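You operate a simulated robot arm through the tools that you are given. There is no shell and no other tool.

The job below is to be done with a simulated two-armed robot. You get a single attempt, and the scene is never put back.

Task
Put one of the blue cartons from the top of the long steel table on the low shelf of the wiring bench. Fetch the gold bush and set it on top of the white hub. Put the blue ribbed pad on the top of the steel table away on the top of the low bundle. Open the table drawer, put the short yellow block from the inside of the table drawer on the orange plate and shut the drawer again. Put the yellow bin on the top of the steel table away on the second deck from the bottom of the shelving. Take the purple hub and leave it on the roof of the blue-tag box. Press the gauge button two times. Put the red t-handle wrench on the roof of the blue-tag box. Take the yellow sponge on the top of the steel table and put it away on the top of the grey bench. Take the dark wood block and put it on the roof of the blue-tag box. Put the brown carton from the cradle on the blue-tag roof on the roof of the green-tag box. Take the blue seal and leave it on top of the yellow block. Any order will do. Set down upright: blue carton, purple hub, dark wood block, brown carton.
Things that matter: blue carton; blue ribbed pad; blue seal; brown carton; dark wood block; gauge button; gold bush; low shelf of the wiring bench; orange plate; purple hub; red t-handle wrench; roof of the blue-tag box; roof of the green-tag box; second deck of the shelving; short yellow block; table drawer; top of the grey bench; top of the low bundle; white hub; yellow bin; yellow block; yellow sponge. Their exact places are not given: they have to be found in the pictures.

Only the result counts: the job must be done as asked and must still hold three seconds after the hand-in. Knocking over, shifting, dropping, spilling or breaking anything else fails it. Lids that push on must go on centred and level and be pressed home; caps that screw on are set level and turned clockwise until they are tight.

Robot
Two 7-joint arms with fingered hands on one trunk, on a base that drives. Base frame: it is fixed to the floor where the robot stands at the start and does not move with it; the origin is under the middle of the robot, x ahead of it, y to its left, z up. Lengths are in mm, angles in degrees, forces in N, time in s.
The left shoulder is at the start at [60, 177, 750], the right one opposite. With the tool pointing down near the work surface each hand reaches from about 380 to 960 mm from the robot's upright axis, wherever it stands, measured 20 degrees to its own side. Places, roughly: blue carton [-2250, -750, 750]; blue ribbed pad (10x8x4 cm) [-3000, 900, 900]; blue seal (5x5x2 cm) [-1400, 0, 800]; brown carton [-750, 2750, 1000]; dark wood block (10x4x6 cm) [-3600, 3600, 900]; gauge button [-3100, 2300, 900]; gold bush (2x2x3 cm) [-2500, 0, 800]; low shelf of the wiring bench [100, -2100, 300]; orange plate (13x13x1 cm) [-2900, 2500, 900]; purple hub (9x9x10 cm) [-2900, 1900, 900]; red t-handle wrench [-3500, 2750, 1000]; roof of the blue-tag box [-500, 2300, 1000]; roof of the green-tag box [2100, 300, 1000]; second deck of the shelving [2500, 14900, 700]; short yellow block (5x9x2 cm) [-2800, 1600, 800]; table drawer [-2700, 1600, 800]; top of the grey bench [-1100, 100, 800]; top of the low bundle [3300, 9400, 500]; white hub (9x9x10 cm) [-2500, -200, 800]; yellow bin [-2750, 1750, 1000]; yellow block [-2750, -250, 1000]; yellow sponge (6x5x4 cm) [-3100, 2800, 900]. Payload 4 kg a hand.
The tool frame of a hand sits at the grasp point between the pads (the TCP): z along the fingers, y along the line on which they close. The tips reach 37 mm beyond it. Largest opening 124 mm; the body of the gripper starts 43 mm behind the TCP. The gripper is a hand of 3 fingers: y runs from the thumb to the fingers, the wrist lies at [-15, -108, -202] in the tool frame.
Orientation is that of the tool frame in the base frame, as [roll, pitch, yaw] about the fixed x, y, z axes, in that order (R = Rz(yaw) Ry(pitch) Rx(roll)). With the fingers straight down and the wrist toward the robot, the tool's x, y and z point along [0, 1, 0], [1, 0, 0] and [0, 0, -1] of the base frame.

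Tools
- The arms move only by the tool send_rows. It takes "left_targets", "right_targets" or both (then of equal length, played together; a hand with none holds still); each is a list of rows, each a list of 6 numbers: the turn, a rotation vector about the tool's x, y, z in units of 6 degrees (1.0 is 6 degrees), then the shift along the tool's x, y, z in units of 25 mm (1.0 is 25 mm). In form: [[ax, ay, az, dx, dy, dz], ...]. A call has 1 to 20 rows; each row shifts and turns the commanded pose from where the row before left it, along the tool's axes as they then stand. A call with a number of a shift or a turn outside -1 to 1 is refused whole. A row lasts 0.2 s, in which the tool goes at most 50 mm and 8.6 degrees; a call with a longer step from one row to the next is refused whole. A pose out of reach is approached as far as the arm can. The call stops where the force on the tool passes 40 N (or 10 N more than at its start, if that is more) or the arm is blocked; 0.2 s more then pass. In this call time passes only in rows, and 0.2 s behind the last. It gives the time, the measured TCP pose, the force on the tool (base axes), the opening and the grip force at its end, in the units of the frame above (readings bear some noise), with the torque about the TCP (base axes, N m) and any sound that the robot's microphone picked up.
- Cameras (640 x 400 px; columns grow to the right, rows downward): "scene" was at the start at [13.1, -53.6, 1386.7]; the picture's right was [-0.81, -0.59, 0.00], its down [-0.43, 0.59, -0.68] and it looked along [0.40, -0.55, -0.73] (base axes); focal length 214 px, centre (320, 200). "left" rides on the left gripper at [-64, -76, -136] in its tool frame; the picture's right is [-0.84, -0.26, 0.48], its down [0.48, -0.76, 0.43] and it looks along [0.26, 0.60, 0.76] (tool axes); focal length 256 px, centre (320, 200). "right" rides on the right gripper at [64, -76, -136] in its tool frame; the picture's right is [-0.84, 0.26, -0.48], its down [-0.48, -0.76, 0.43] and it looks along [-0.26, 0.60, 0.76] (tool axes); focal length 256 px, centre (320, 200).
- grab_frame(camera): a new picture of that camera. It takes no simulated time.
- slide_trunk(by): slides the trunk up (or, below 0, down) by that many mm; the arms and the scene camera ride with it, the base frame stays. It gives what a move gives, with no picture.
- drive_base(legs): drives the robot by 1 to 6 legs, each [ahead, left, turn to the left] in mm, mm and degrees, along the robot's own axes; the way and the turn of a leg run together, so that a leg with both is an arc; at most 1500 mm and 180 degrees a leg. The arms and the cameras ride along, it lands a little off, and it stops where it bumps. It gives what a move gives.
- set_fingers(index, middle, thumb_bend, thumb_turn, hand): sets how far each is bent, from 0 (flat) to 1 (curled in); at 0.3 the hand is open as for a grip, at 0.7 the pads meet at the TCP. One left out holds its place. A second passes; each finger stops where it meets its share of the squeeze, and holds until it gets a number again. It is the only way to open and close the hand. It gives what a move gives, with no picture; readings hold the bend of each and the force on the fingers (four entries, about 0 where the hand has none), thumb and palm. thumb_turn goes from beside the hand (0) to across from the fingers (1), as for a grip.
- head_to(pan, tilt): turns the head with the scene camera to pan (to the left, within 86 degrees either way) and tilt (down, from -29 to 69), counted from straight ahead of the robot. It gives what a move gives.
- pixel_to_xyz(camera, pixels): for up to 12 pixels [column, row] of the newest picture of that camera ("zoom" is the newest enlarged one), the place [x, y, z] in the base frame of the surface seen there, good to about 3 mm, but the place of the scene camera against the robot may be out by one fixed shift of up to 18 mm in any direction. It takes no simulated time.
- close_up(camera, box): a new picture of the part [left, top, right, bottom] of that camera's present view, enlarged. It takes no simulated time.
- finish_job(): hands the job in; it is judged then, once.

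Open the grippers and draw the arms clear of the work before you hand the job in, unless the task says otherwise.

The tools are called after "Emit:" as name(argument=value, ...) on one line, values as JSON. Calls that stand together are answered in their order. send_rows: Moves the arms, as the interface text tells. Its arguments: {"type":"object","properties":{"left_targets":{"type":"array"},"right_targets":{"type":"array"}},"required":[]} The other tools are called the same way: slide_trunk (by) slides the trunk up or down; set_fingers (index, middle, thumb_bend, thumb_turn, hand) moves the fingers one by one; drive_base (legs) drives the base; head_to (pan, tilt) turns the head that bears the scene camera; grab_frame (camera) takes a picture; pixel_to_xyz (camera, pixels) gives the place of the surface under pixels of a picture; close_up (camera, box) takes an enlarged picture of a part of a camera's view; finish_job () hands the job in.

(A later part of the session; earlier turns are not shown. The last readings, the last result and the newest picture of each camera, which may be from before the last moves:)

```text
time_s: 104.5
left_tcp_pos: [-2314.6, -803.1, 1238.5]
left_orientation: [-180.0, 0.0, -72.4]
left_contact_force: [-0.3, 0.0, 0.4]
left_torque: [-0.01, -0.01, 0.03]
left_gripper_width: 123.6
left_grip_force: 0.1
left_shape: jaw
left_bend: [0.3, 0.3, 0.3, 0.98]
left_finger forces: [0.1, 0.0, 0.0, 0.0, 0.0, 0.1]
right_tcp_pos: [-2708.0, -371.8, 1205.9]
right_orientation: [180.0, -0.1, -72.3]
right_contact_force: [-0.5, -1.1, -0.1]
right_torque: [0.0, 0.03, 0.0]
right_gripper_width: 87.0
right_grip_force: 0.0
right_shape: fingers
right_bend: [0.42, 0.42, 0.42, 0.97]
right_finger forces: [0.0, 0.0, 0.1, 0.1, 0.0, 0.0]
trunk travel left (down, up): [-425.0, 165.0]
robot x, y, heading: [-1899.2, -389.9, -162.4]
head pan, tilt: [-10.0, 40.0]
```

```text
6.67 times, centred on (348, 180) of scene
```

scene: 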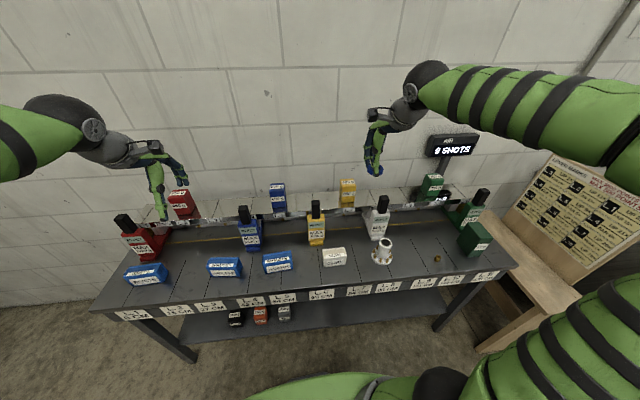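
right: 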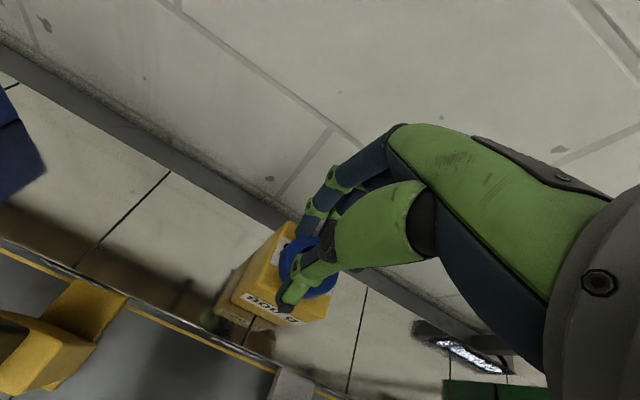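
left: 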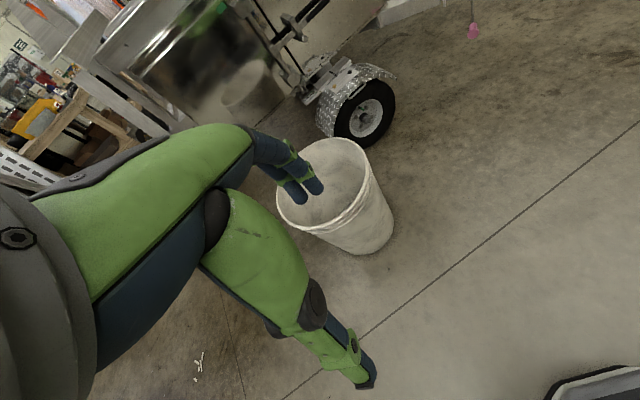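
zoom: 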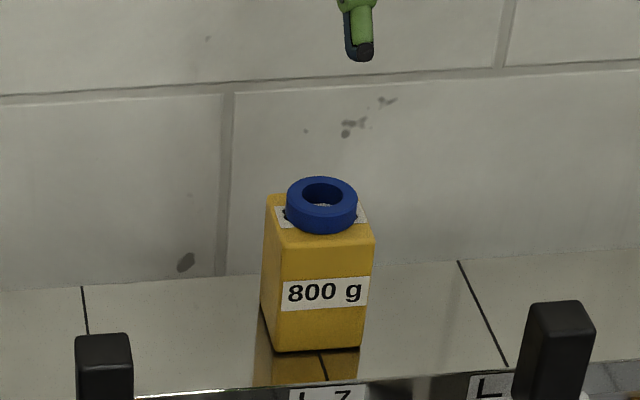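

The seal rests centred on the yellow block. I retract the hand and drive to the right for the gold bush.

Emit:
send_rows(right_targets=[[0, 0, 0, 0, -1, -0.5], [0, 0, 0, 0, -1, -0.5], [0, 0, 0, 0, -1, 0], [0, 0, 0, 0, -1, 0], [0, 0, 0, 0, -1, 0], [0, 0, 0, 0, -1, 0], [0, 0, 0, 0, -1, 0], [0, 0, 0, 0, -1, 0]])

Emit:
drive_base(legs=[[0, -320, -3]])

Emit:
grab_frame(camera="right")

```text
time_s: 106.3
left_tcp_pos: [-2315.1, -802.3, 1237.3]
left_orientation: [180.0, 0.0, -72.4]
left_contact_force: [-0.1, 1.1, -0.3]
left_torque: [0.0, 0.01, 0.04]
left_gripper_width: 123.6
left_grip_force: 0.0
left_shape: jaw
left_bend: [0.3, 0.3, 0.3, 0.98]
left_finger forces: [0.0, 0.0, 0.0, 0.1, 0.1, 0.0]
right_tcp_pos: [-2518.2, -311.3, 1234.9]
right_orientation: [180.0, -0.1, -72.3]
right_contact_force: [0.0, -0.6, 0.0]
right_torque: [0.02, -0.02, 0.04]
right_gripper_width: 87.1
right_grip_force: 0.1
right_shape: fingers
right_bend: [0.42, 0.42, 0.42, 0.97]
right_finger forces: [0.0, 0.1, 0.0, 0.0, 0.0, 0.0]
trunk travel left (down, up): [-425.0, 165.0]
robot x, y, heading: [-1901.4, -389.7, -162.4]
head pan, tilt: [-10.0, 40.0]
```

```text
time_s: 108.5
left_tcp_pos: [-2426.4, -469.2, 1238.5]
left_orientation: [-180.0, 0.0, -75.2]
left_contact_force: [-0.2, -0.1, 0.6]
left_torque: [-0.04, 0.01, 0.03]
left_gripper_width: 123.7
left_grip_force: 0.0
left_shape: jaw
left_bend: [0.3, 0.3, 0.3, 0.98]
left_finger forces: [0.0, 0.0, 0.0, 0.1, 0.0, 0.0]
right_tcp_pos: [-2605.5, 32.1, 1233.5]
right_orientation: [180.0, 0.0, -75.1]
right_contact_force: [0.0, 0.1, 0.0]
right_torque: [-0.01, 0.01, 0.0]
right_gripper_width: 87.2
right_grip_force: 0.1
right_shape: fingers
right_bend: [0.42, 0.42, 0.42, 0.97]
right_finger forces: [0.0, 0.1, 0.0, 0.1, 0.0, 0.1]
trunk travel left (down, up): [-425.0, 165.0]
robot x, y, heading: [-1989.3, -72.0, -165.1]
head pan, tilt: [-10.0, 40.0]
```

```text
taken
```

right: 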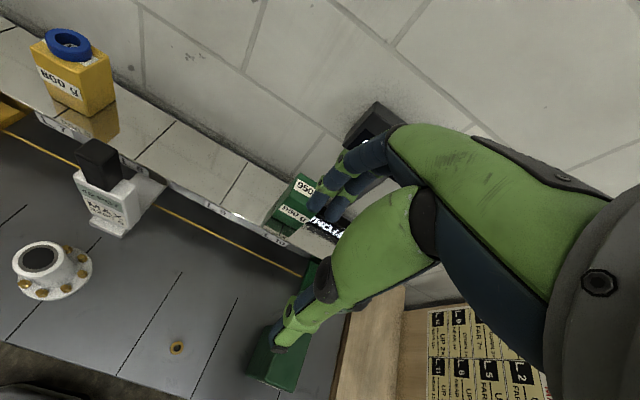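

Bush at (177,348) and hub top at (42,258) in the right camera. I measure and enlarge both.

Emit:
pixel_to_xyz(camera="right", pixels=[[177, 348], [174, 346], [181, 350], [178, 344], [42, 258], [42, 243], [20, 266], [64, 258], [45, 272], [42, 296], [150, 360]])

Emit:
close_up(camera="right", box=[0, 220, 96, 310])

Emit:
close_up(camera="right", box=[145, 325, 209, 365])

```text
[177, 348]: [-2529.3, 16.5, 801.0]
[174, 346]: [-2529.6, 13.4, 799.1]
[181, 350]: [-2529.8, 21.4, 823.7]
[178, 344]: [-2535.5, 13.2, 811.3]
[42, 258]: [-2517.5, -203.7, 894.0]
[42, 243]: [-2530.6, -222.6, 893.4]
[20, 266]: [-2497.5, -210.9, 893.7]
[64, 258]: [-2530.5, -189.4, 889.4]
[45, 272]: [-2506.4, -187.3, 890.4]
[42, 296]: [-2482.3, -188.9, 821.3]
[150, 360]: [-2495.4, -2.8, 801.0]
```

```text
4.44 times, centred on (48, 265) of right
```

zoom: 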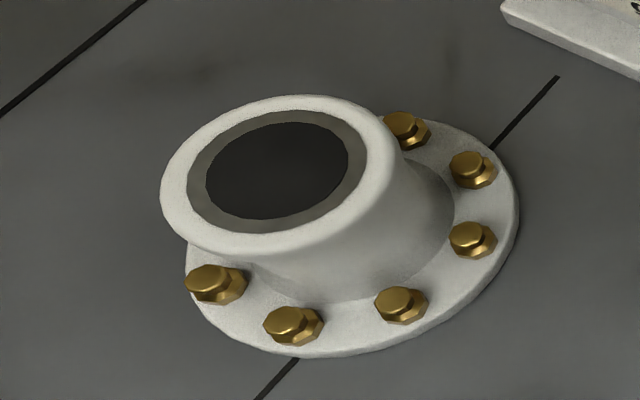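

```text
10.00 times, centred on (177, 345) of right
```

zoom: 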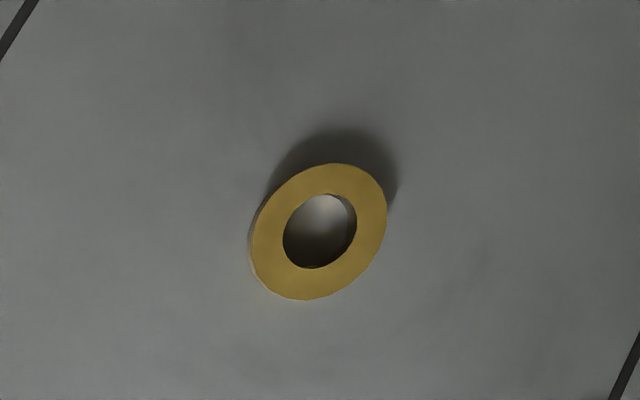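

The hub top is flat at z≈893.5, centre (-2515,-205); the bush stands at (-2529,15.5), top z≈825. I move the hand over the bush, lowering the trunk back by 150.

Emit:
send_rows(right_targets=[[0, 0, 0, 0.48, -0.93, 0], [0, 0, 0, 0.48, -0.93, 0], [0, 0, 0, 0.47, -0.93, 0]])

Emit:
slide_trunk(by=-150)

Emit:
send_rows(right_targets=[[0, 0, 0, 0, 0, 1], [0, 0, 0, 0, 0, 1], [0, 0, 0, 0, 0, 1], [0, 0, 0, 0, 0, 1], [0, 0, 0, 0, 0, 1], [0, 0, 0, 0, 0, 1]])

Emit:
grab_frame(camera="right")

```text
time_s: 109.3
left_tcp_pos: [-2426.2, -468.9, 1238.4]
left_orientation: [-180.0, -0.1, -75.2]
left_contact_force: [0.6, -0.4, -0.6]
left_torque: [-0.01, 0.0, -0.03]
left_gripper_width: 123.7
left_grip_force: 0.1
left_shape: jaw
left_bend: [0.3, 0.3, 0.3, 0.98]
left_finger forces: [0.1, 0.1, 0.1, 0.1, 0.1, 0.1]
right_tcp_pos: [-2530.5, 15.9, 1232.4]
right_orientation: [180.0, -0.1, -75.3]
right_contact_force: [0.0, 0.2, -0.4]
right_torque: [-0.02, 0.04, 0.04]
right_gripper_width: 87.0
right_grip_force: 0.1
right_shape: fingers
right_bend: [0.42, 0.42, 0.42, 0.98]
right_finger forces: [0.0, 0.0, 0.0, 0.1, 0.0, 0.1]
trunk travel left (down, up): [-425.0, 165.0]
robot x, y, heading: [-1992.6, -77.2, -165.1]
head pan, tilt: [-10.0, 40.0]
```

```text
time_s: 111.0
left_tcp_pos: [-2426.6, -470.8, 1087.5]
left_orientation: [-180.0, 0.0, -75.3]
left_contact_force: [-0.1, -0.1, -0.7]
left_torque: [0.04, 0.02, 0.01]
left_gripper_width: 123.6
left_grip_force: 0.1
left_shape: jaw
left_bend: [0.3, 0.3, 0.3, 0.98]
left_finger forces: [0.0, 0.0, 0.0, 0.0, 0.0, 0.0]
right_tcp_pos: [-2529.0, 16.3, 1081.6]
right_orientation: [-179.9, 0.0, -75.4]
right_contact_force: [0.3, -0.4, 0.7]
right_torque: [0.0, 0.01, 0.01]
right_gripper_width: 87.1
right_grip_force: 0.1
right_shape: fingers
right_bend: [0.42, 0.42, 0.42, 0.98]
right_finger forces: [0.0, 0.1, 0.0, 0.1, 0.0, 0.0]
trunk travel left (down, up): [-275.0, 315.0]
robot x, y, heading: [-1989.0, -73.6, -165.3]
head pan, tilt: [-10.0, 40.0]
```

```text
time_s: 112.4
left_tcp_pos: [-2426.9, -470.6, 1088.4]
left_orientation: [179.9, 0.0, -75.2]
left_contact_force: [0.1, -0.1, 0.7]
left_torque: [-0.02, 0.0, -0.03]
left_gripper_width: 123.8
left_grip_force: 0.1
left_shape: jaw
left_bend: [0.3, 0.3, 0.3, 0.98]
left_finger forces: [0.0, 0.0, 0.0, 0.0, 0.1, 0.0]
right_tcp_pos: [-2529.1, 15.3, 931.8]
right_orientation: [180.0, 0.0, -75.3]
right_contact_force: [-0.7, -0.1, -0.3]
right_torque: [0.0, -0.04, -0.01]
right_gripper_width: 86.9
right_grip_force: 0.2
right_shape: fingers
right_bend: [0.42, 0.42, 0.42, 0.98]
right_finger forces: [0.0, 0.1, 0.2, 0.0, 0.0, 0.0]
trunk travel left (down, up): [-275.0, 315.0]
robot x, y, heading: [-1992.8, -73.0, -165.4]
head pan, tilt: [-10.0, 40.0]
```

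```text
taken
```

right: 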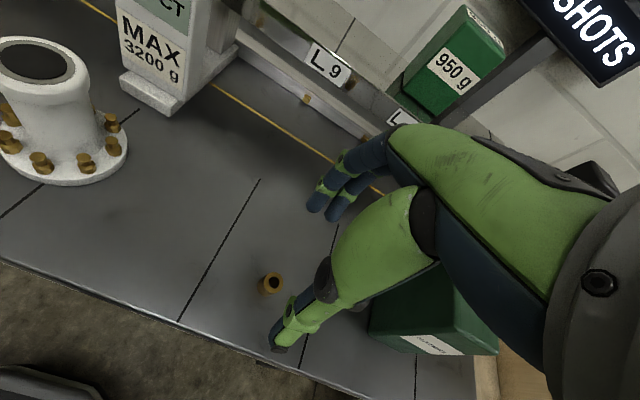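

The bush top is at (272,281), about 3 mm off the predicted spot (275,280); I correct slightly, lower to z≈842 and close.

Emit:
send_rows(right_targets=[[0, 0, 0, 0.1, 0, 1], [0, 0, 0, 0, 0, 1], [0, 0, 0, 0, 0, 1], [0, 0, 0, 0, 0, 0.6]])

Emit:
grab_frame(camera="right")

Emit:
set_fingers(hand="right", index=0.68, middle=0.68, thumb_bend=0.68)

Emit:
grab_frame(camera="right")

```text
time_s: 113.4
left_tcp_pos: [-2425.1, -469.0, 1086.8]
left_orientation: [-180.0, 0.0, -75.2]
left_contact_force: [0.2, -0.4, 1.1]
left_torque: [0.01, -0.03, 0.02]
left_gripper_width: 123.6
left_grip_force: 0.1
left_shape: jaw
left_bend: [0.3, 0.3, 0.3, 0.98]
left_finger forces: [0.0, 0.1, 0.0, 0.0, 0.0, 0.0]
right_tcp_pos: [-2529.5, 13.4, 841.2]
right_orientation: [180.0, 0.0, -75.3]
right_contact_force: [0.1, 0.2, -0.1]
right_torque: [0.0, 0.0, -0.01]
right_gripper_width: 87.0
right_grip_force: 1.0
right_shape: fingers
right_bend: [0.42, 0.42, 0.42, 0.98]
right_finger forces: [0.0, 0.2, 0.1, 0.0, 0.1, 0.0]
trunk travel left (down, up): [-275.0, 315.0]
robot x, y, heading: [-1988.5, -73.0, -165.1]
head pan, tilt: [-10.0, 40.0]
```

```text
taken
```

right: 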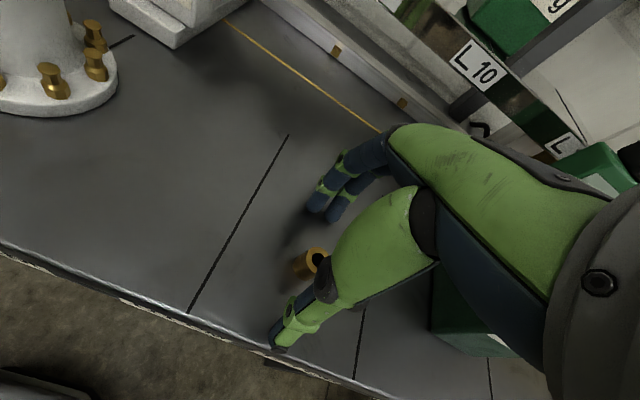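

```text
time_s: 114.4
left_tcp_pos: [-2425.7, -468.7, 1087.7]
left_orientation: [-180.0, 0.0, -75.2]
left_contact_force: [0.3, -0.2, 0.4]
left_torque: [0.02, -0.02, 0.0]
left_gripper_width: 123.8
left_grip_force: 0.0
left_shape: jaw
left_bend: [0.3, 0.3, 0.3, 0.98]
left_finger forces: [0.0, 0.0, 0.1, 0.0, 0.1, 0.0]
right_tcp_pos: [-2530.3, 14.5, 841.5]
right_orientation: [-180.0, 0.0, -75.1]
right_contact_force: [-0.2, -0.7, 1.2]
right_torque: [0.0, 0.0, -0.01]
right_gripper_width: 12.0
right_grip_force: 4.2
right_shape: fingers
right_bend: [0.67, 0.66, 0.67, 0.97]
right_finger forces: [1.4, 3.2, 0.0, 0.0, 3.9, 0.0]
trunk travel left (down, up): [-275.0, 315.0]
robot x, y, heading: [-1991.2, -75.4, -165.3]
head pan, tilt: [-10.0, 40.0]
```

```text
taken
```

right: 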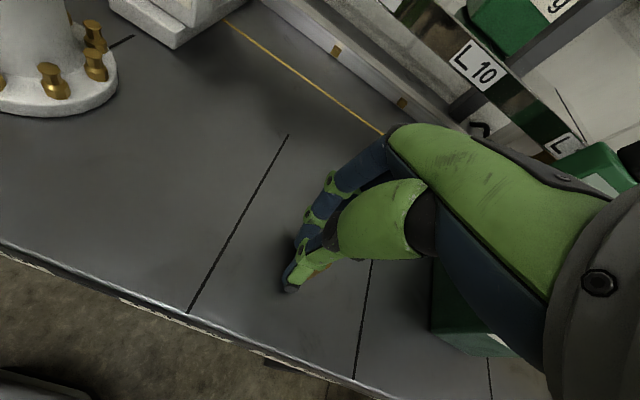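

Grip registers about 4 N on the bush. I tighten and lift, then look.

Emit:
set_fingers(hand="right", index=0.74, middle=0.74, thumb_bend=0.74)

Emit:
send_rows(right_targets=[[0, 0, 0, 0, 0, -1], [0, 0, 0, 0, 0, -1], [0, 0, 0, 0, 0, -1], [0, 0, 0, 0, 0, -1], [0, 0, 0, 0, 0, -1], [0, 0, 0, 0, 0, -1], [0, 0, 0, 0, 0, -1]])

Emit:
grab_frame(camera="right")

Emit:
head_to(pan=-15, tilt=40)

Emit:
grab_frame(camera="scene")

```text
time_s: 115.4
left_tcp_pos: [-2426.0, -469.1, 1088.3]
left_orientation: [180.0, 0.0, -75.2]
left_contact_force: [-0.3, -0.3, -0.5]
left_torque: [0.02, -0.02, -0.01]
left_gripper_width: 123.7
left_grip_force: 0.1
left_shape: jaw
left_bend: [0.3, 0.3, 0.3, 0.98]
left_finger forces: [0.0, 0.1, 0.0, 0.0, 0.0, 0.0]
right_tcp_pos: [-2529.9, 14.4, 841.2]
right_orientation: [179.9, 0.0, -75.2]
right_contact_force: [1.2, -0.4, -0.8]
right_torque: [0.02, 0.0, 0.02]
right_gripper_width: 0.0
right_grip_force: 0.0
right_shape: fingers
right_bend: [0.73, 0.74, 0.71, 0.96]
right_finger forces: [0.0, 0.0, 0.0, 0.0, 0.1, 0.0]
trunk travel left (down, up): [-275.0, 315.0]
robot x, y, heading: [-1988.8, -72.3, -165.1]
head pan, tilt: [-10.0, 40.0]
```

```text
time_s: 117.0
left_tcp_pos: [-2426.3, -469.2, 1088.4]
left_orientation: [179.9, 0.1, -75.2]
left_contact_force: [0.5, -0.4, 0.8]
left_torque: [0.0, -0.01, 0.01]
left_gripper_width: 123.9
left_grip_force: 0.1
left_shape: jaw
left_bend: [0.3, 0.3, 0.3, 0.98]
left_finger forces: [0.0, 0.1, 0.1, 0.1, 0.1, 0.0]
right_tcp_pos: [-2531.2, 16.0, 1019.2]
right_orientation: [180.0, 0.0, -75.2]
right_contact_force: [0.1, -0.6, -0.2]
right_torque: [0.04, 0.01, -0.01]
right_gripper_width: 0.0
right_grip_force: 0.1
right_shape: fingers
right_bend: [0.73, 0.74, 0.71, 0.96]
right_finger forces: [0.1, 0.0, 0.0, 0.1, 0.1, 0.1]
trunk travel left (down, up): [-275.0, 315.0]
robot x, y, heading: [-1986.6, -74.4, -165.2]
head pan, tilt: [-10.0, 40.0]
```

```text
taken
```

right: 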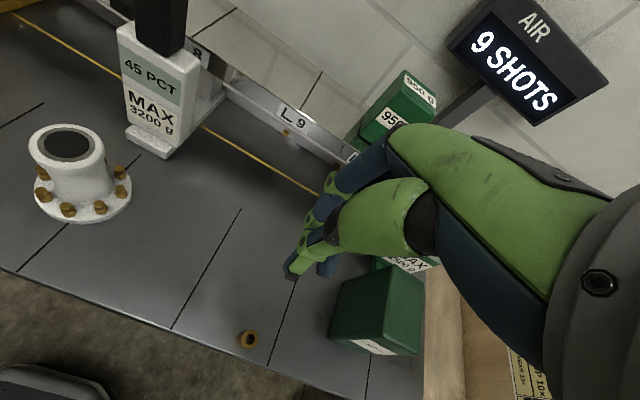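

```text
time_s: 117.7
left_tcp_pos: [-2427.1, -469.3, 1087.2]
left_orientation: [-180.0, 0.1, -75.2]
left_contact_force: [-0.6, -0.3, 0.7]
left_torque: [0.02, -0.02, -0.02]
left_gripper_width: 123.8
left_grip_force: 0.0
left_shape: jaw
left_bend: [0.3, 0.3, 0.3, 0.98]
left_finger forces: [0.0, 0.1, 0.0, 0.1, 0.1, 0.0]
right_tcp_pos: [-2531.5, 15.7, 1018.5]
right_orientation: [180.0, 0.0, -75.2]
right_contact_force: [0.2, -0.4, 1.0]
right_torque: [0.0, 0.0, -0.04]
right_gripper_width: 0.0
right_grip_force: 0.1
right_shape: fingers
right_bend: [0.73, 0.74, 0.71, 0.96]
right_finger forces: [0.1, 0.1, 0.0, 0.1, 0.0, 0.0]
trunk travel left (down, up): [-275.0, 315.0]
robot x, y, heading: [-1988.6, -73.9, -165.0]
head pan, tilt: [-15.0, 40.0]
```

```text
taken
```

scene: 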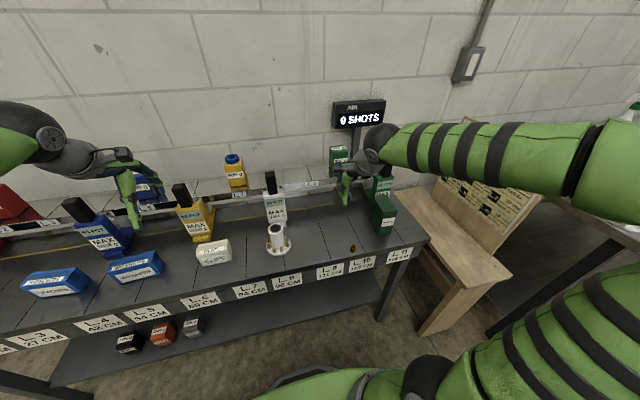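

Tightening past 0.7 let the bush slip out; it still stands at (249,339) in the right camera. I measure it again.

Emit:
pixel_to_xyz(camera="right", pixels=[[249, 339], [249, 341], [246, 335], [254, 343], [245, 345], [255, 334]])

Emit:
close_up(camera="right", box=[217, 319, 281, 359])

Emit:
set_fingers(hand="right", index=0.48, middle=0.48, thumb_bend=0.48)

```text
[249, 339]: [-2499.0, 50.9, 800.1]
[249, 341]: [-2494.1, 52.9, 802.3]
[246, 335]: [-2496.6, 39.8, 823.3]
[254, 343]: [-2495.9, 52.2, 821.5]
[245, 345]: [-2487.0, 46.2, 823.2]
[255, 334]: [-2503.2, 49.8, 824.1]
```

```text
10.00 times, centred on (249, 339) of right
```

zoom: 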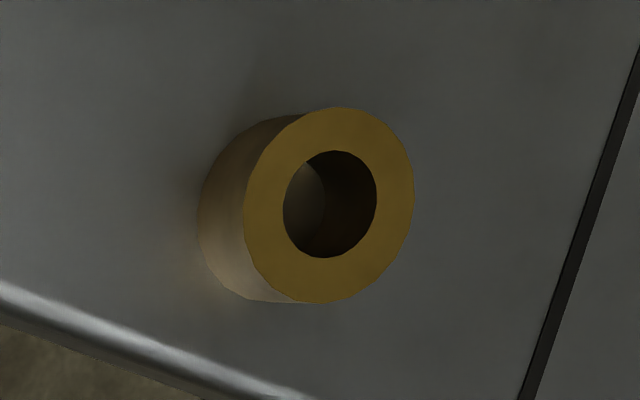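

```text
time_s: 118.7
left_tcp_pos: [-2426.0, -469.4, 1087.6]
left_orientation: [180.0, 0.0, -75.2]
left_contact_force: [-0.6, -0.8, -0.1]
left_torque: [-0.01, -0.01, -0.01]
left_gripper_width: 123.5
left_grip_force: 0.1
left_shape: jaw
left_bend: [0.3, 0.3, 0.3, 0.98]
left_finger forces: [0.0, 0.0, 0.1, 0.1, 0.0, 0.0]
right_tcp_pos: [-2531.1, 16.7, 1018.1]
right_orientation: [-180.0, 0.0, -75.2]
right_contact_force: [0.5, -0.3, 0.6]
right_torque: [0.02, 0.0, -0.01]
right_gripper_width: 68.0
right_grip_force: 0.1
right_shape: fingers
right_bend: [0.48, 0.48, 0.48, 0.97]
right_finger forces: [0.0, 0.0, 0.0, 0.1, 0.0, 0.0]
trunk travel left (down, up): [-275.0, 315.0]
robot x, y, heading: [-1993.0, -74.3, -165.2]
head pan, tilt: [-15.0, 40.0]
```

The bush now stands at (-2496,47), top z 823.5. I move over it and lower to about z 900 for a fine check.

Emit:
send_rows(right_targets=[[0, 0, 0, -0.41, -0.84, 0], [0, 0, 0, -0.41, -0.84, 0], [0, 0, 0, 0, 0, 1], [0, 0, 0, 0, 0, 1], [0, 0, 0, 0, 0, 1], [0, 0, 0, 0, 0, 1]])

Emit:
grab_frame(camera="right")

Emit:
close_up(camera="right", box=[232, 230, 328, 310])

```text
time_s: 120.1
left_tcp_pos: [-2426.4, -470.2, 1087.8]
left_orientation: [-179.9, 0.0, -75.1]
left_contact_force: [-0.3, 0.4, -0.4]
left_torque: [-0.02, -0.04, 0.0]
left_gripper_width: 123.5
left_grip_force: 0.1
left_shape: jaw
left_bend: [0.3, 0.3, 0.3, 0.98]
left_finger forces: [0.1, 0.0, 0.0, 0.1, 0.0, 0.0]
right_tcp_pos: [-2493.6, 43.9, 917.0]
right_orientation: [179.9, 0.0, -75.2]
right_contact_force: [-0.2, 0.8, 0.3]
right_torque: [-0.02, 0.01, 0.04]
right_gripper_width: 68.2
right_grip_force: 0.1
right_shape: fingers
right_bend: [0.48, 0.48, 0.48, 0.97]
right_finger forces: [0.0, 0.0, 0.1, 0.0, 0.1, 0.1]
trunk travel left (down, up): [-275.0, 315.0]
robot x, y, heading: [-1988.4, -70.1, -165.4]
head pan, tilt: [-15.0, 40.0]
```

```text
taken
```

right: 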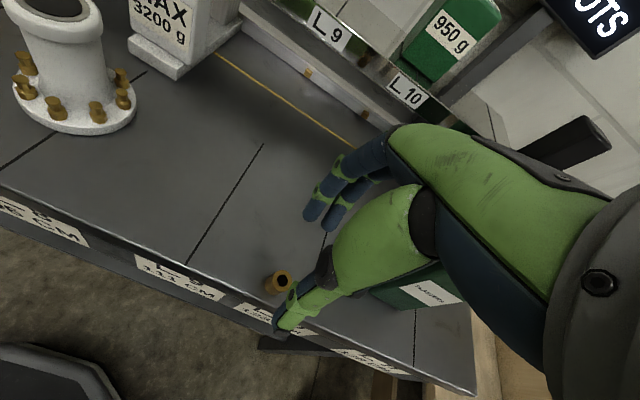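

```text
5.00 times, centred on (280, 270) of right
```

zoom: 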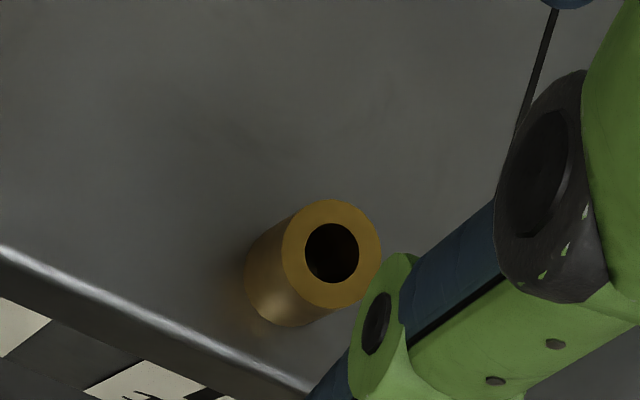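

The bush centre lies about 3 mm to −x of the tool. I shift the hand 4.5 mm that way, go down to z≈839 and close only to 0.68.

Emit:
send_rows(right_targets=[[0, 0, 0, -0.18, -0.05, 1], [0, 0, 0, 0, 0, 1], [0, 0, 0, 0, 0, 1], [0, 0, 0, 0, 0, 0.1]])

Emit:
set_fingers(hand="right", index=0.66, middle=0.66, thumb_bend=0.66)

Emit:
grab_frame(camera="right")

```text
time_s: 121.1
left_tcp_pos: [-2426.1, -469.1, 1088.3]
left_orientation: [-179.9, -0.1, -75.3]
left_contact_force: [0.4, 0.3, -0.5]
left_torque: [-0.03, 0.01, -0.01]
left_gripper_width: 123.5
left_grip_force: 0.1
left_shape: jaw
left_bend: [0.3, 0.3, 0.3, 0.98]
left_finger forces: [0.0, 0.0, 0.0, 0.0, 0.1, 0.0]
right_tcp_pos: [-2495.3, 47.5, 841.3]
right_orientation: [179.8, -0.1, -75.0]
right_contact_force: [-1.0, 0.9, 10.1]
right_torque: [-0.11, 0.39, -0.03]
right_gripper_width: 68.3
right_grip_force: 5.0
right_shape: fingers
right_bend: [0.48, 0.48, 0.48, 0.97]
right_finger forces: [6.7, 3.3, 0.0, 0.1, 0.0, 0.1]
trunk travel left (down, up): [-275.0, 315.0]
robot x, y, heading: [-1990.8, -76.2, -165.3]
head pan, tilt: [-15.0, 40.0]
```

```text
time_s: 122.1
left_tcp_pos: [-2425.6, -468.9, 1087.2]
left_orientation: [-180.0, 0.0, -75.2]
left_contact_force: [0.4, -1.2, 0.1]
left_torque: [0.01, -0.01, 0.01]
left_gripper_width: 123.6
left_grip_force: 0.1
left_shape: jaw
left_bend: [0.3, 0.3, 0.3, 0.98]
left_finger forces: [0.0, 0.0, 0.0, 0.0, 0.0, 0.1]
right_tcp_pos: [-2494.7, 48.3, 840.2]
right_orientation: [-180.0, 0.0, -75.3]
right_contact_force: [0.2, -1.2, 0.4]
right_torque: [0.0, -0.02, 0.01]
right_gripper_width: 17.3
right_grip_force: 2.8
right_shape: fingers
right_bend: [0.65, 0.65, 0.66, 0.97]
right_finger forces: [1.1, 1.2, 0.0, 0.1, 2.4, 0.0]
trunk travel left (down, up): [-275.0, 315.0]
robot x, y, heading: [-1991.0, -73.9, -165.0]
head pan, tilt: [-15.0, 40.0]
```

```text
taken
```

right: 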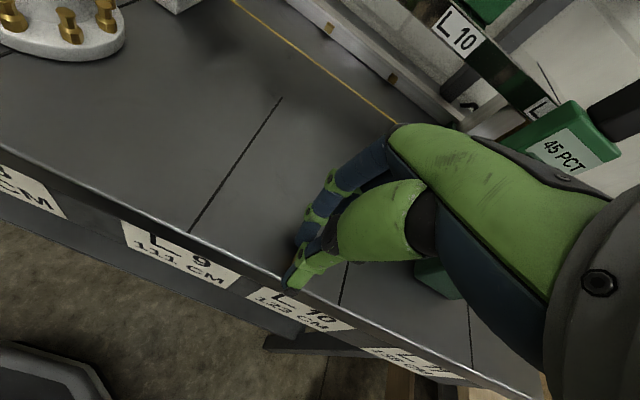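

The grip is now balanced (1.1/1.2 against 2.4 N). I add a little squeeze and lift slowly.

Emit:
set_fingers(hand="right", index=0.685, middle=0.685, thumb_bend=0.685)

Emit:
send_rows(right_targets=[[0, 0, 0, 0, 0, -0.3], [0, 0, 0, 0, 0, -0.5], [0, 0, 0, 0, 0, -0.7], [0, 0, 0, 0, 0, -1], [0, 0, 0, 0, 0, -1]])

Emit:
grab_frame(camera="right")

Emit:
close_up(camera="scene", box=[300, 150, 420, 260])

```text
time_s: 123.1
left_tcp_pos: [-2426.2, -469.3, 1088.0]
left_orientation: [-180.0, 0.0, -75.1]
left_contact_force: [0.2, -0.4, 0.5]
left_torque: [-0.01, -0.03, -0.03]
left_gripper_width: 123.8
left_grip_force: 0.2
left_shape: jaw
left_bend: [0.3, 0.3, 0.3, 0.98]
left_finger forces: [0.0, 0.0, 0.0, 0.0, 0.0, 0.1]
right_tcp_pos: [-2494.6, 48.2, 840.7]
right_orientation: [180.0, 0.0, -75.3]
right_contact_force: [-0.2, -0.2, 1.6]
right_torque: [-0.01, 0.0, 0.01]
right_gripper_width: 14.2
right_grip_force: 4.9
right_shape: fingers
right_bend: [0.66, 0.66, 0.67, 0.97]
right_finger forces: [2.4, 2.9, 0.0, 0.0, 4.7, 0.0]
trunk travel left (down, up): [-275.0, 315.0]
robot x, y, heading: [-1990.2, -74.4, -165.4]
head pan, tilt: [-15.0, 40.0]
```

```text
time_s: 124.3
left_tcp_pos: [-2426.4, -469.8, 1087.9]
left_orientation: [-180.0, 0.0, -75.2]
left_contact_force: [-0.6, -1.1, -0.2]
left_torque: [-0.02, 0.01, 0.03]
left_gripper_width: 123.7
left_grip_force: 0.1
left_shape: jaw
left_bend: [0.3, 0.3, 0.3, 0.98]
left_finger forces: [0.0, 0.0, 0.0, 0.0, 0.1, 0.1]
right_tcp_pos: [-2494.1, 49.9, 926.9]
right_orientation: [-179.9, 0.0, -75.2]
right_contact_force: [-0.1, -0.9, -1.2]
right_torque: [0.0, 0.02, 0.01]
right_gripper_width: 13.8
right_grip_force: 4.4
right_shape: fingers
right_bend: [0.66, 0.66, 0.67, 0.97]
right_finger forces: [2.4, 2.6, 0.0, 0.0, 4.4, 0.1]
trunk travel left (down, up): [-275.0, 315.0]
robot x, y, heading: [-1992.7, -74.7, -165.3]
head pan, tilt: [-15.0, 40.0]
```

```text
taken
```

right: 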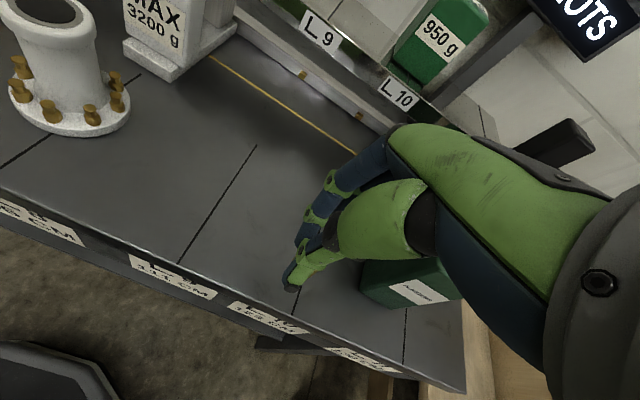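

```text
3.64 times, centred on (360, 205) of scene
```

zoom: 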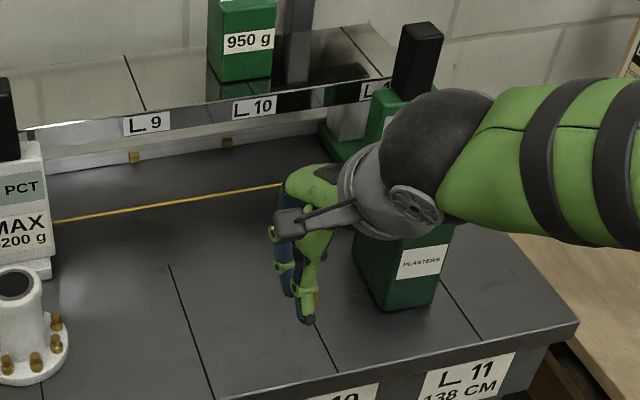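

The bush is held (visible at the finger tips). I lift to z≈980 and carry it left over the white hub.

Emit:
send_rows(right_targets=[[0, 0, 0, 0, 0, -1], [0, 0, 0, 0, 0, -1], [0, 0, 0, 0, 0, -0.2], [0, 0, 0, 0.96, 0.338, 0], [0, 0, 0, 0.96, 0.338, 0], [0, 0, 0, 0.96, 0.338, 0], [0, 0, 0, 0.96, 0.338, 0], [0, 0, 0, 0.96, 0.338, 0], [0, 0, 0, 0.96, 0.338, 0], [0, 0, 0, 0.96, 0.338, 0], [0, 0, 0, 0.96, 0.338, 0], [0, 0, 0, 0.96, 0.338, 0], [0, 0, 0, 0.96, 0.338, 0]])

Emit:
grab_frame(camera="right")

Emit:
close_up(camera="scene", box=[220, 170, 340, 270])

```text
time_s: 127.1
left_tcp_pos: [-2426.5, -470.5, 1086.6]
left_orientation: [180.0, 0.0, -75.2]
left_contact_force: [0.9, 0.2, 0.0]
left_torque: [-0.02, 0.0, -0.01]
left_gripper_width: 123.7
left_grip_force: 0.0
left_shape: jaw
left_bend: [0.3, 0.3, 0.3, 0.98]
left_finger forces: [0.1, 0.0, 0.0, 0.1, 0.0, 0.1]
right_tcp_pos: [-2516.1, -204.0, 983.5]
right_orientation: [-180.0, 0.1, -75.2]
right_contact_force: [0.4, -0.4, -0.3]
right_torque: [0.04, -0.02, 0.04]
right_gripper_width: 13.9
right_grip_force: 4.2
right_shape: fingers
right_bend: [0.66, 0.66, 0.67, 0.97]
right_finger forces: [2.2, 2.8, 0.0, 0.0, 4.2, 0.1]
trunk travel left (down, up): [-275.0, 315.0]
robot x, y, heading: [-1991.1, -74.1, -165.2]
head pan, tilt: [-15.0, 40.0]
```

```text
taken
```

right: 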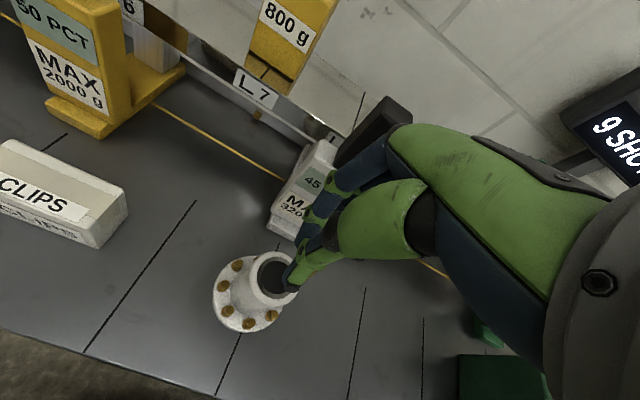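

```text
4.00 times, centred on (280, 220) of scene
```

zoom: 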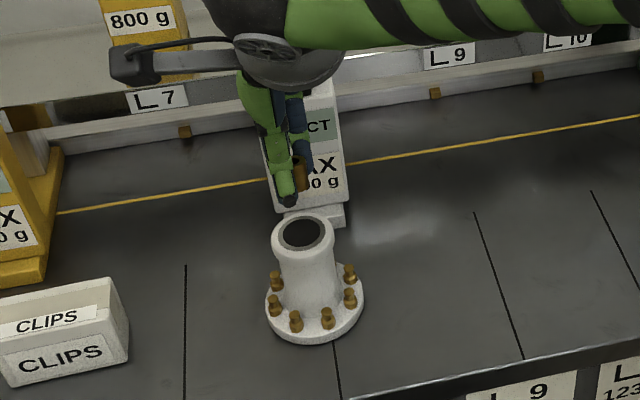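

I check the hub top's centre again from this close view.

Emit:
close_up(camera="right", box=[220, 230, 316, 310])

Emit:
pixel_to_xyz(camera="zoom", pixels=[[180, 210], [270, 115], [310, 340], [380, 360], [230, 290], [300, 200], [200, 250]])

```text
5.00 times, centred on (268, 270) of right
```

zoom: 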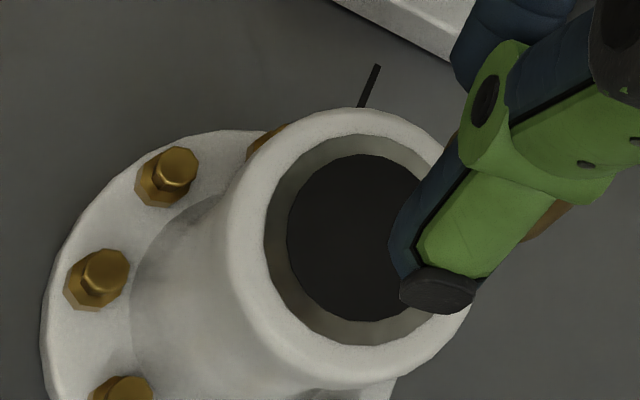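

```text
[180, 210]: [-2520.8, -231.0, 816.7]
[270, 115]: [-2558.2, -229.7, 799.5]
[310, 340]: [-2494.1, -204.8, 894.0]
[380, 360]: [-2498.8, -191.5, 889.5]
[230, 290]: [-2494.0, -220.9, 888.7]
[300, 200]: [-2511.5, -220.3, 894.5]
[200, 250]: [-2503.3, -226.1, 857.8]
```

I query points along the grey ring edge for a circle fit.

Emit:
pixel_to_xyz(camera="zoom", pixels=[[266, 240], [282, 190], [320, 148], [380, 138], [425, 158], [285, 295], [320, 330], [370, 345], [415, 330], [362, 238]])

```text
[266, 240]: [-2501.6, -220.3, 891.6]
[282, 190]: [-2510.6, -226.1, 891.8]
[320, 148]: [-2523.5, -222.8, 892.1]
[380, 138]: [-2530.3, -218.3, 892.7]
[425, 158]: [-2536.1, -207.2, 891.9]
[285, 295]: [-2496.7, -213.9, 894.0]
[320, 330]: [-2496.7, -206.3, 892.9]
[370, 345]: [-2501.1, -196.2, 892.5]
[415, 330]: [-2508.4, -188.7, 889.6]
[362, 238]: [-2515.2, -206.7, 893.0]
```

Hub top centre fits (-2515.5,-207,892.5); the TCP is 3 mm off. I correct and lower 46 mm, then feel for contact.

Emit:
send_rows(right_targets=[[0, 0, 0, 0.12, 0, 0.7], [0, 0, 0, 0, 0, 0.7], [0, 0, 0, 0, 0, 0.4]])

Emit:
close_up(camera="scene", box=[250, 190, 330, 250])

```text
time_s: 127.9
left_tcp_pos: [-2425.7, -469.0, 1087.9]
left_orientation: [180.0, 0.0, -75.2]
left_contact_force: [-0.5, 0.0, 0.0]
left_torque: [0.0, -0.02, 0.01]
left_gripper_width: 123.6
left_grip_force: 0.0
left_shape: jaw
left_bend: [0.3, 0.3, 0.3, 0.98]
left_finger forces: [0.0, 0.1, 0.1, 0.0, 0.0, 0.0]
right_tcp_pos: [-2515.7, -208.8, 936.8]
right_orientation: [-180.0, -0.1, -75.2]
right_contact_force: [-0.6, -0.2, -0.1]
right_torque: [-0.03, -0.01, 0.0]
right_gripper_width: 13.8
right_grip_force: 4.7
right_shape: fingers
right_bend: [0.66, 0.66, 0.67, 0.97]
right_finger forces: [2.2, 2.7, 0.0, 0.0, 4.1, 0.0]
trunk travel left (down, up): [-275.0, 315.0]
robot x, y, heading: [-1992.1, -75.3, -165.3]
head pan, tilt: [-15.0, 40.0]
```

```text
6.67 times, centred on (290, 220) of scene
```

zoom: 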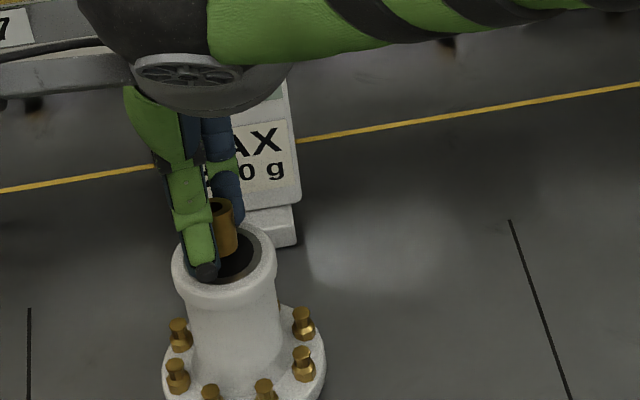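

The bush stands a few mm above the disc, nearly centred. I lower in small steps until contact.

Emit:
send_rows(right_targets=[[0, 0, 0, 0, 0, 0.08], [0, 0, 0, 0, 0, 0.06]])

Emit:
close_up(camera="scene", box=[260, 200, 308, 240])

```text
time_s: 128.5
left_tcp_pos: [-2425.3, -469.6, 1086.9]
left_orientation: [-180.0, 0.0, -75.2]
left_contact_force: [-0.5, 0.4, -0.1]
left_torque: [0.01, -0.03, -0.02]
left_gripper_width: 123.9
left_grip_force: 0.1
left_shape: jaw
left_bend: [0.3, 0.3, 0.3, 0.98]
left_finger forces: [0.1, 0.0, 0.1, 0.0, 0.0, 0.1]
right_tcp_pos: [-2514.9, -208.1, 934.1]
right_orientation: [180.0, 0.1, -75.2]
right_contact_force: [0.4, 0.1, -1.1]
right_torque: [-0.01, 0.01, 0.03]
right_gripper_width: 13.7
right_grip_force: 4.4
right_shape: fingers
right_bend: [0.66, 0.66, 0.67, 0.97]
right_finger forces: [2.2, 2.7, 0.0, 0.0, 4.2, 0.0]
trunk travel left (down, up): [-275.0, 315.0]
robot x, y, heading: [-1990.6, -71.8, -165.3]
head pan, tilt: [-15.0, 40.0]
```

```text
10.00 times, centred on (284, 220) of scene
```

zoom: 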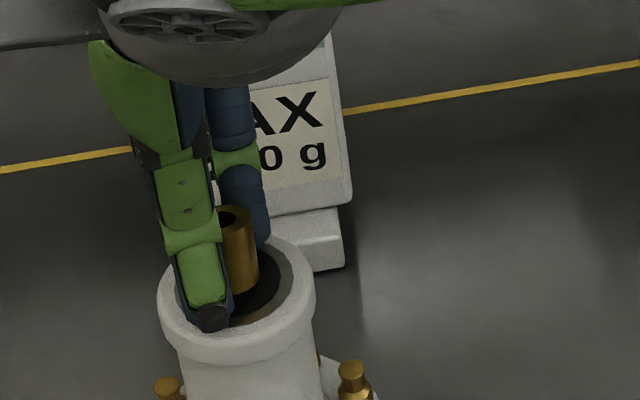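

No contact yet; a few more millimetres.

Emit:
send_rows(right_targets=[[0, 0, 0, 0, 0, 0.06], [0, 0, 0, 0, 0, 0.05]])

Emit:
close_up(camera="scene", box=[260, 200, 308, 240])

```text
time_s: 129.1
left_tcp_pos: [-2425.0, -469.4, 1087.3]
left_orientation: [179.9, 0.0, -75.1]
left_contact_force: [0.2, 0.0, 0.5]
left_torque: [0.01, -0.02, -0.01]
left_gripper_width: 123.7
left_grip_force: 0.0
left_shape: jaw
left_bend: [0.3, 0.3, 0.3, 0.98]
left_finger forces: [0.1, 0.1, 0.0, 0.0, 0.1, 0.0]
right_tcp_pos: [-2515.0, -207.7, 931.4]
right_orientation: [179.8, 0.0, -75.2]
right_contact_force: [-0.3, -1.1, 8.3]
right_torque: [-0.05, 0.06, -0.01]
right_gripper_width: 13.2
right_grip_force: 7.1
right_shape: fingers
right_bend: [0.66, 0.66, 0.67, 0.97]
right_finger forces: [3.8, 2.7, 0.0, 0.0, 6.9, 0.0]
trunk travel left (down, up): [-275.0, 315.0]
robot x, y, heading: [-1993.5, -71.3, -165.3]
head pan, tilt: [-15.0, 40.0]
```

```text
10.00 times, centred on (284, 220) of scene
```

zoom: 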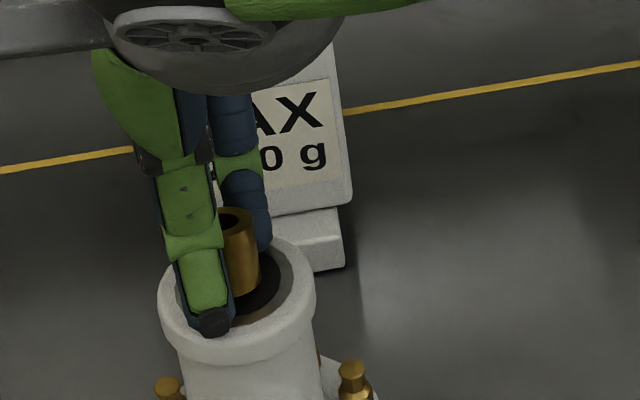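

Contact at 8 N. I open gently in two steps and check.

Emit:
set_fingers(hand="right", index=0.62, middle=0.62, thumb_bend=0.62)

Emit:
set_fingers(hand="right", index=0.5, middle=0.5, thumb_bend=0.5)

Emit:
send_rows(right_targets=[[0, 0, 0, 0, 0, -0.5], [0, 0, 0, 0, 0, -1], [0, 0, 0, 0, 0, -1], [0, 0, 0, 0, 0, -1], [0, 0, 0, 0, 0, -1], [0, 0, 0, 0, 0, -1], [0, 0, 0, 0, 0, -1]])

Emit:
close_up(camera="scene", box=[250, 190, 330, 250])

Emit:
grab_frame(camera="right")

```text
time_s: 130.1
left_tcp_pos: [-2424.5, -469.5, 1087.5]
left_orientation: [180.0, 0.0, -75.2]
left_contact_force: [0.3, -0.3, -0.4]
left_torque: [0.01, -0.02, -0.04]
left_gripper_width: 123.8
left_grip_force: 0.0
left_shape: jaw
left_bend: [0.3, 0.3, 0.3, 0.98]
left_finger forces: [0.0, 0.0, 0.0, 0.0, 0.0, 0.0]
right_tcp_pos: [-2513.7, -208.7, 932.0]
right_orientation: [179.9, 0.0, -75.2]
right_contact_force: [-2.9, -1.8, 17.4]
right_torque: [-0.17, 0.09, -0.05]
right_gripper_width: 18.7
right_grip_force: 9.2
right_shape: fingers
right_bend: [0.63, 0.62, 0.63, 0.97]
right_finger forces: [7.3, 2.6, 0.0, 0.0, 8.3, 0.0]
trunk travel left (down, up): [-275.0, 315.0]
robot x, y, heading: [-1992.3, -76.3, -165.3]
head pan, tilt: [-15.0, 40.0]
```

```text
time_s: 131.1
left_tcp_pos: [-2424.6, -469.0, 1088.1]
left_orientation: [180.0, 0.0, -75.3]
left_contact_force: [-0.3, 1.0, 0.2]
left_torque: [-0.01, 0.02, 0.01]
left_gripper_width: 123.7
left_grip_force: 0.1
left_shape: jaw
left_bend: [0.3, 0.3, 0.3, 0.98]
left_finger forces: [0.0, 0.0, 0.0, 0.1, 0.0, 0.0]
right_tcp_pos: [-2515.7, -209.3, 932.5]
right_orientation: [179.8, -0.1, -75.2]
right_contact_force: [-8.7, -4.9, 39.1]
right_torque: [-0.16, -0.68, -0.1]
right_gripper_width: 50.1
right_grip_force: 18.8
right_shape: fingers
right_bend: [0.5, 0.5, 0.53, 0.97]
right_finger forces: [0.0, 0.0, 0.0, 0.0, 37.6, 0.0]
trunk travel left (down, up): [-275.0, 315.0]
robot x, y, heading: [-1994.6, -74.9, -165.1]
head pan, tilt: [-15.0, 40.0]
```

```text
time_s: 132.7
left_tcp_pos: [-2425.4, -469.1, 1088.1]
left_orientation: [179.9, 0.1, -75.3]
left_contact_force: [0.0, 0.2, 0.3]
left_torque: [0.03, -0.03, 0.01]
left_gripper_width: 123.9
left_grip_force: 0.1
left_shape: jaw
left_bend: [0.3, 0.3, 0.3, 0.98]
left_finger forces: [0.0, 0.1, 0.1, 0.1, 0.1, 0.0]
right_tcp_pos: [-2513.7, -208.7, 1095.8]
right_orientation: [180.0, 0.0, -75.2]
right_contact_force: [0.0, -0.4, 0.2]
right_torque: [0.0, 0.03, 0.0]
right_gripper_width: 61.8
right_grip_force: 0.1
right_shape: fingers
right_bend: [0.5, 0.5, 0.5, 0.97]
right_finger forces: [0.0, 0.0, 0.0, 0.1, 0.1, 0.0]
trunk travel left (down, up): [-275.0, 315.0]
robot x, y, heading: [-1991.3, -73.8, -165.2]
head pan, tilt: [-15.0, 40.0]
```

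```text
6.67 times, centred on (290, 220) of scene
```

zoom: 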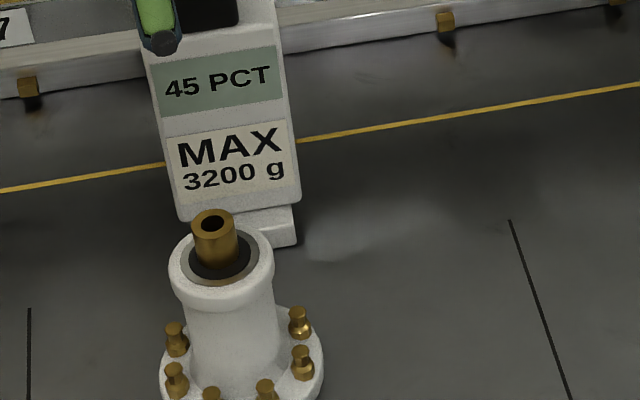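

```text
taken
```

right: 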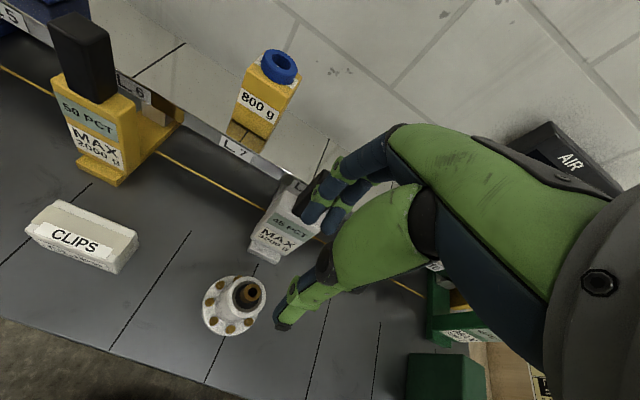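

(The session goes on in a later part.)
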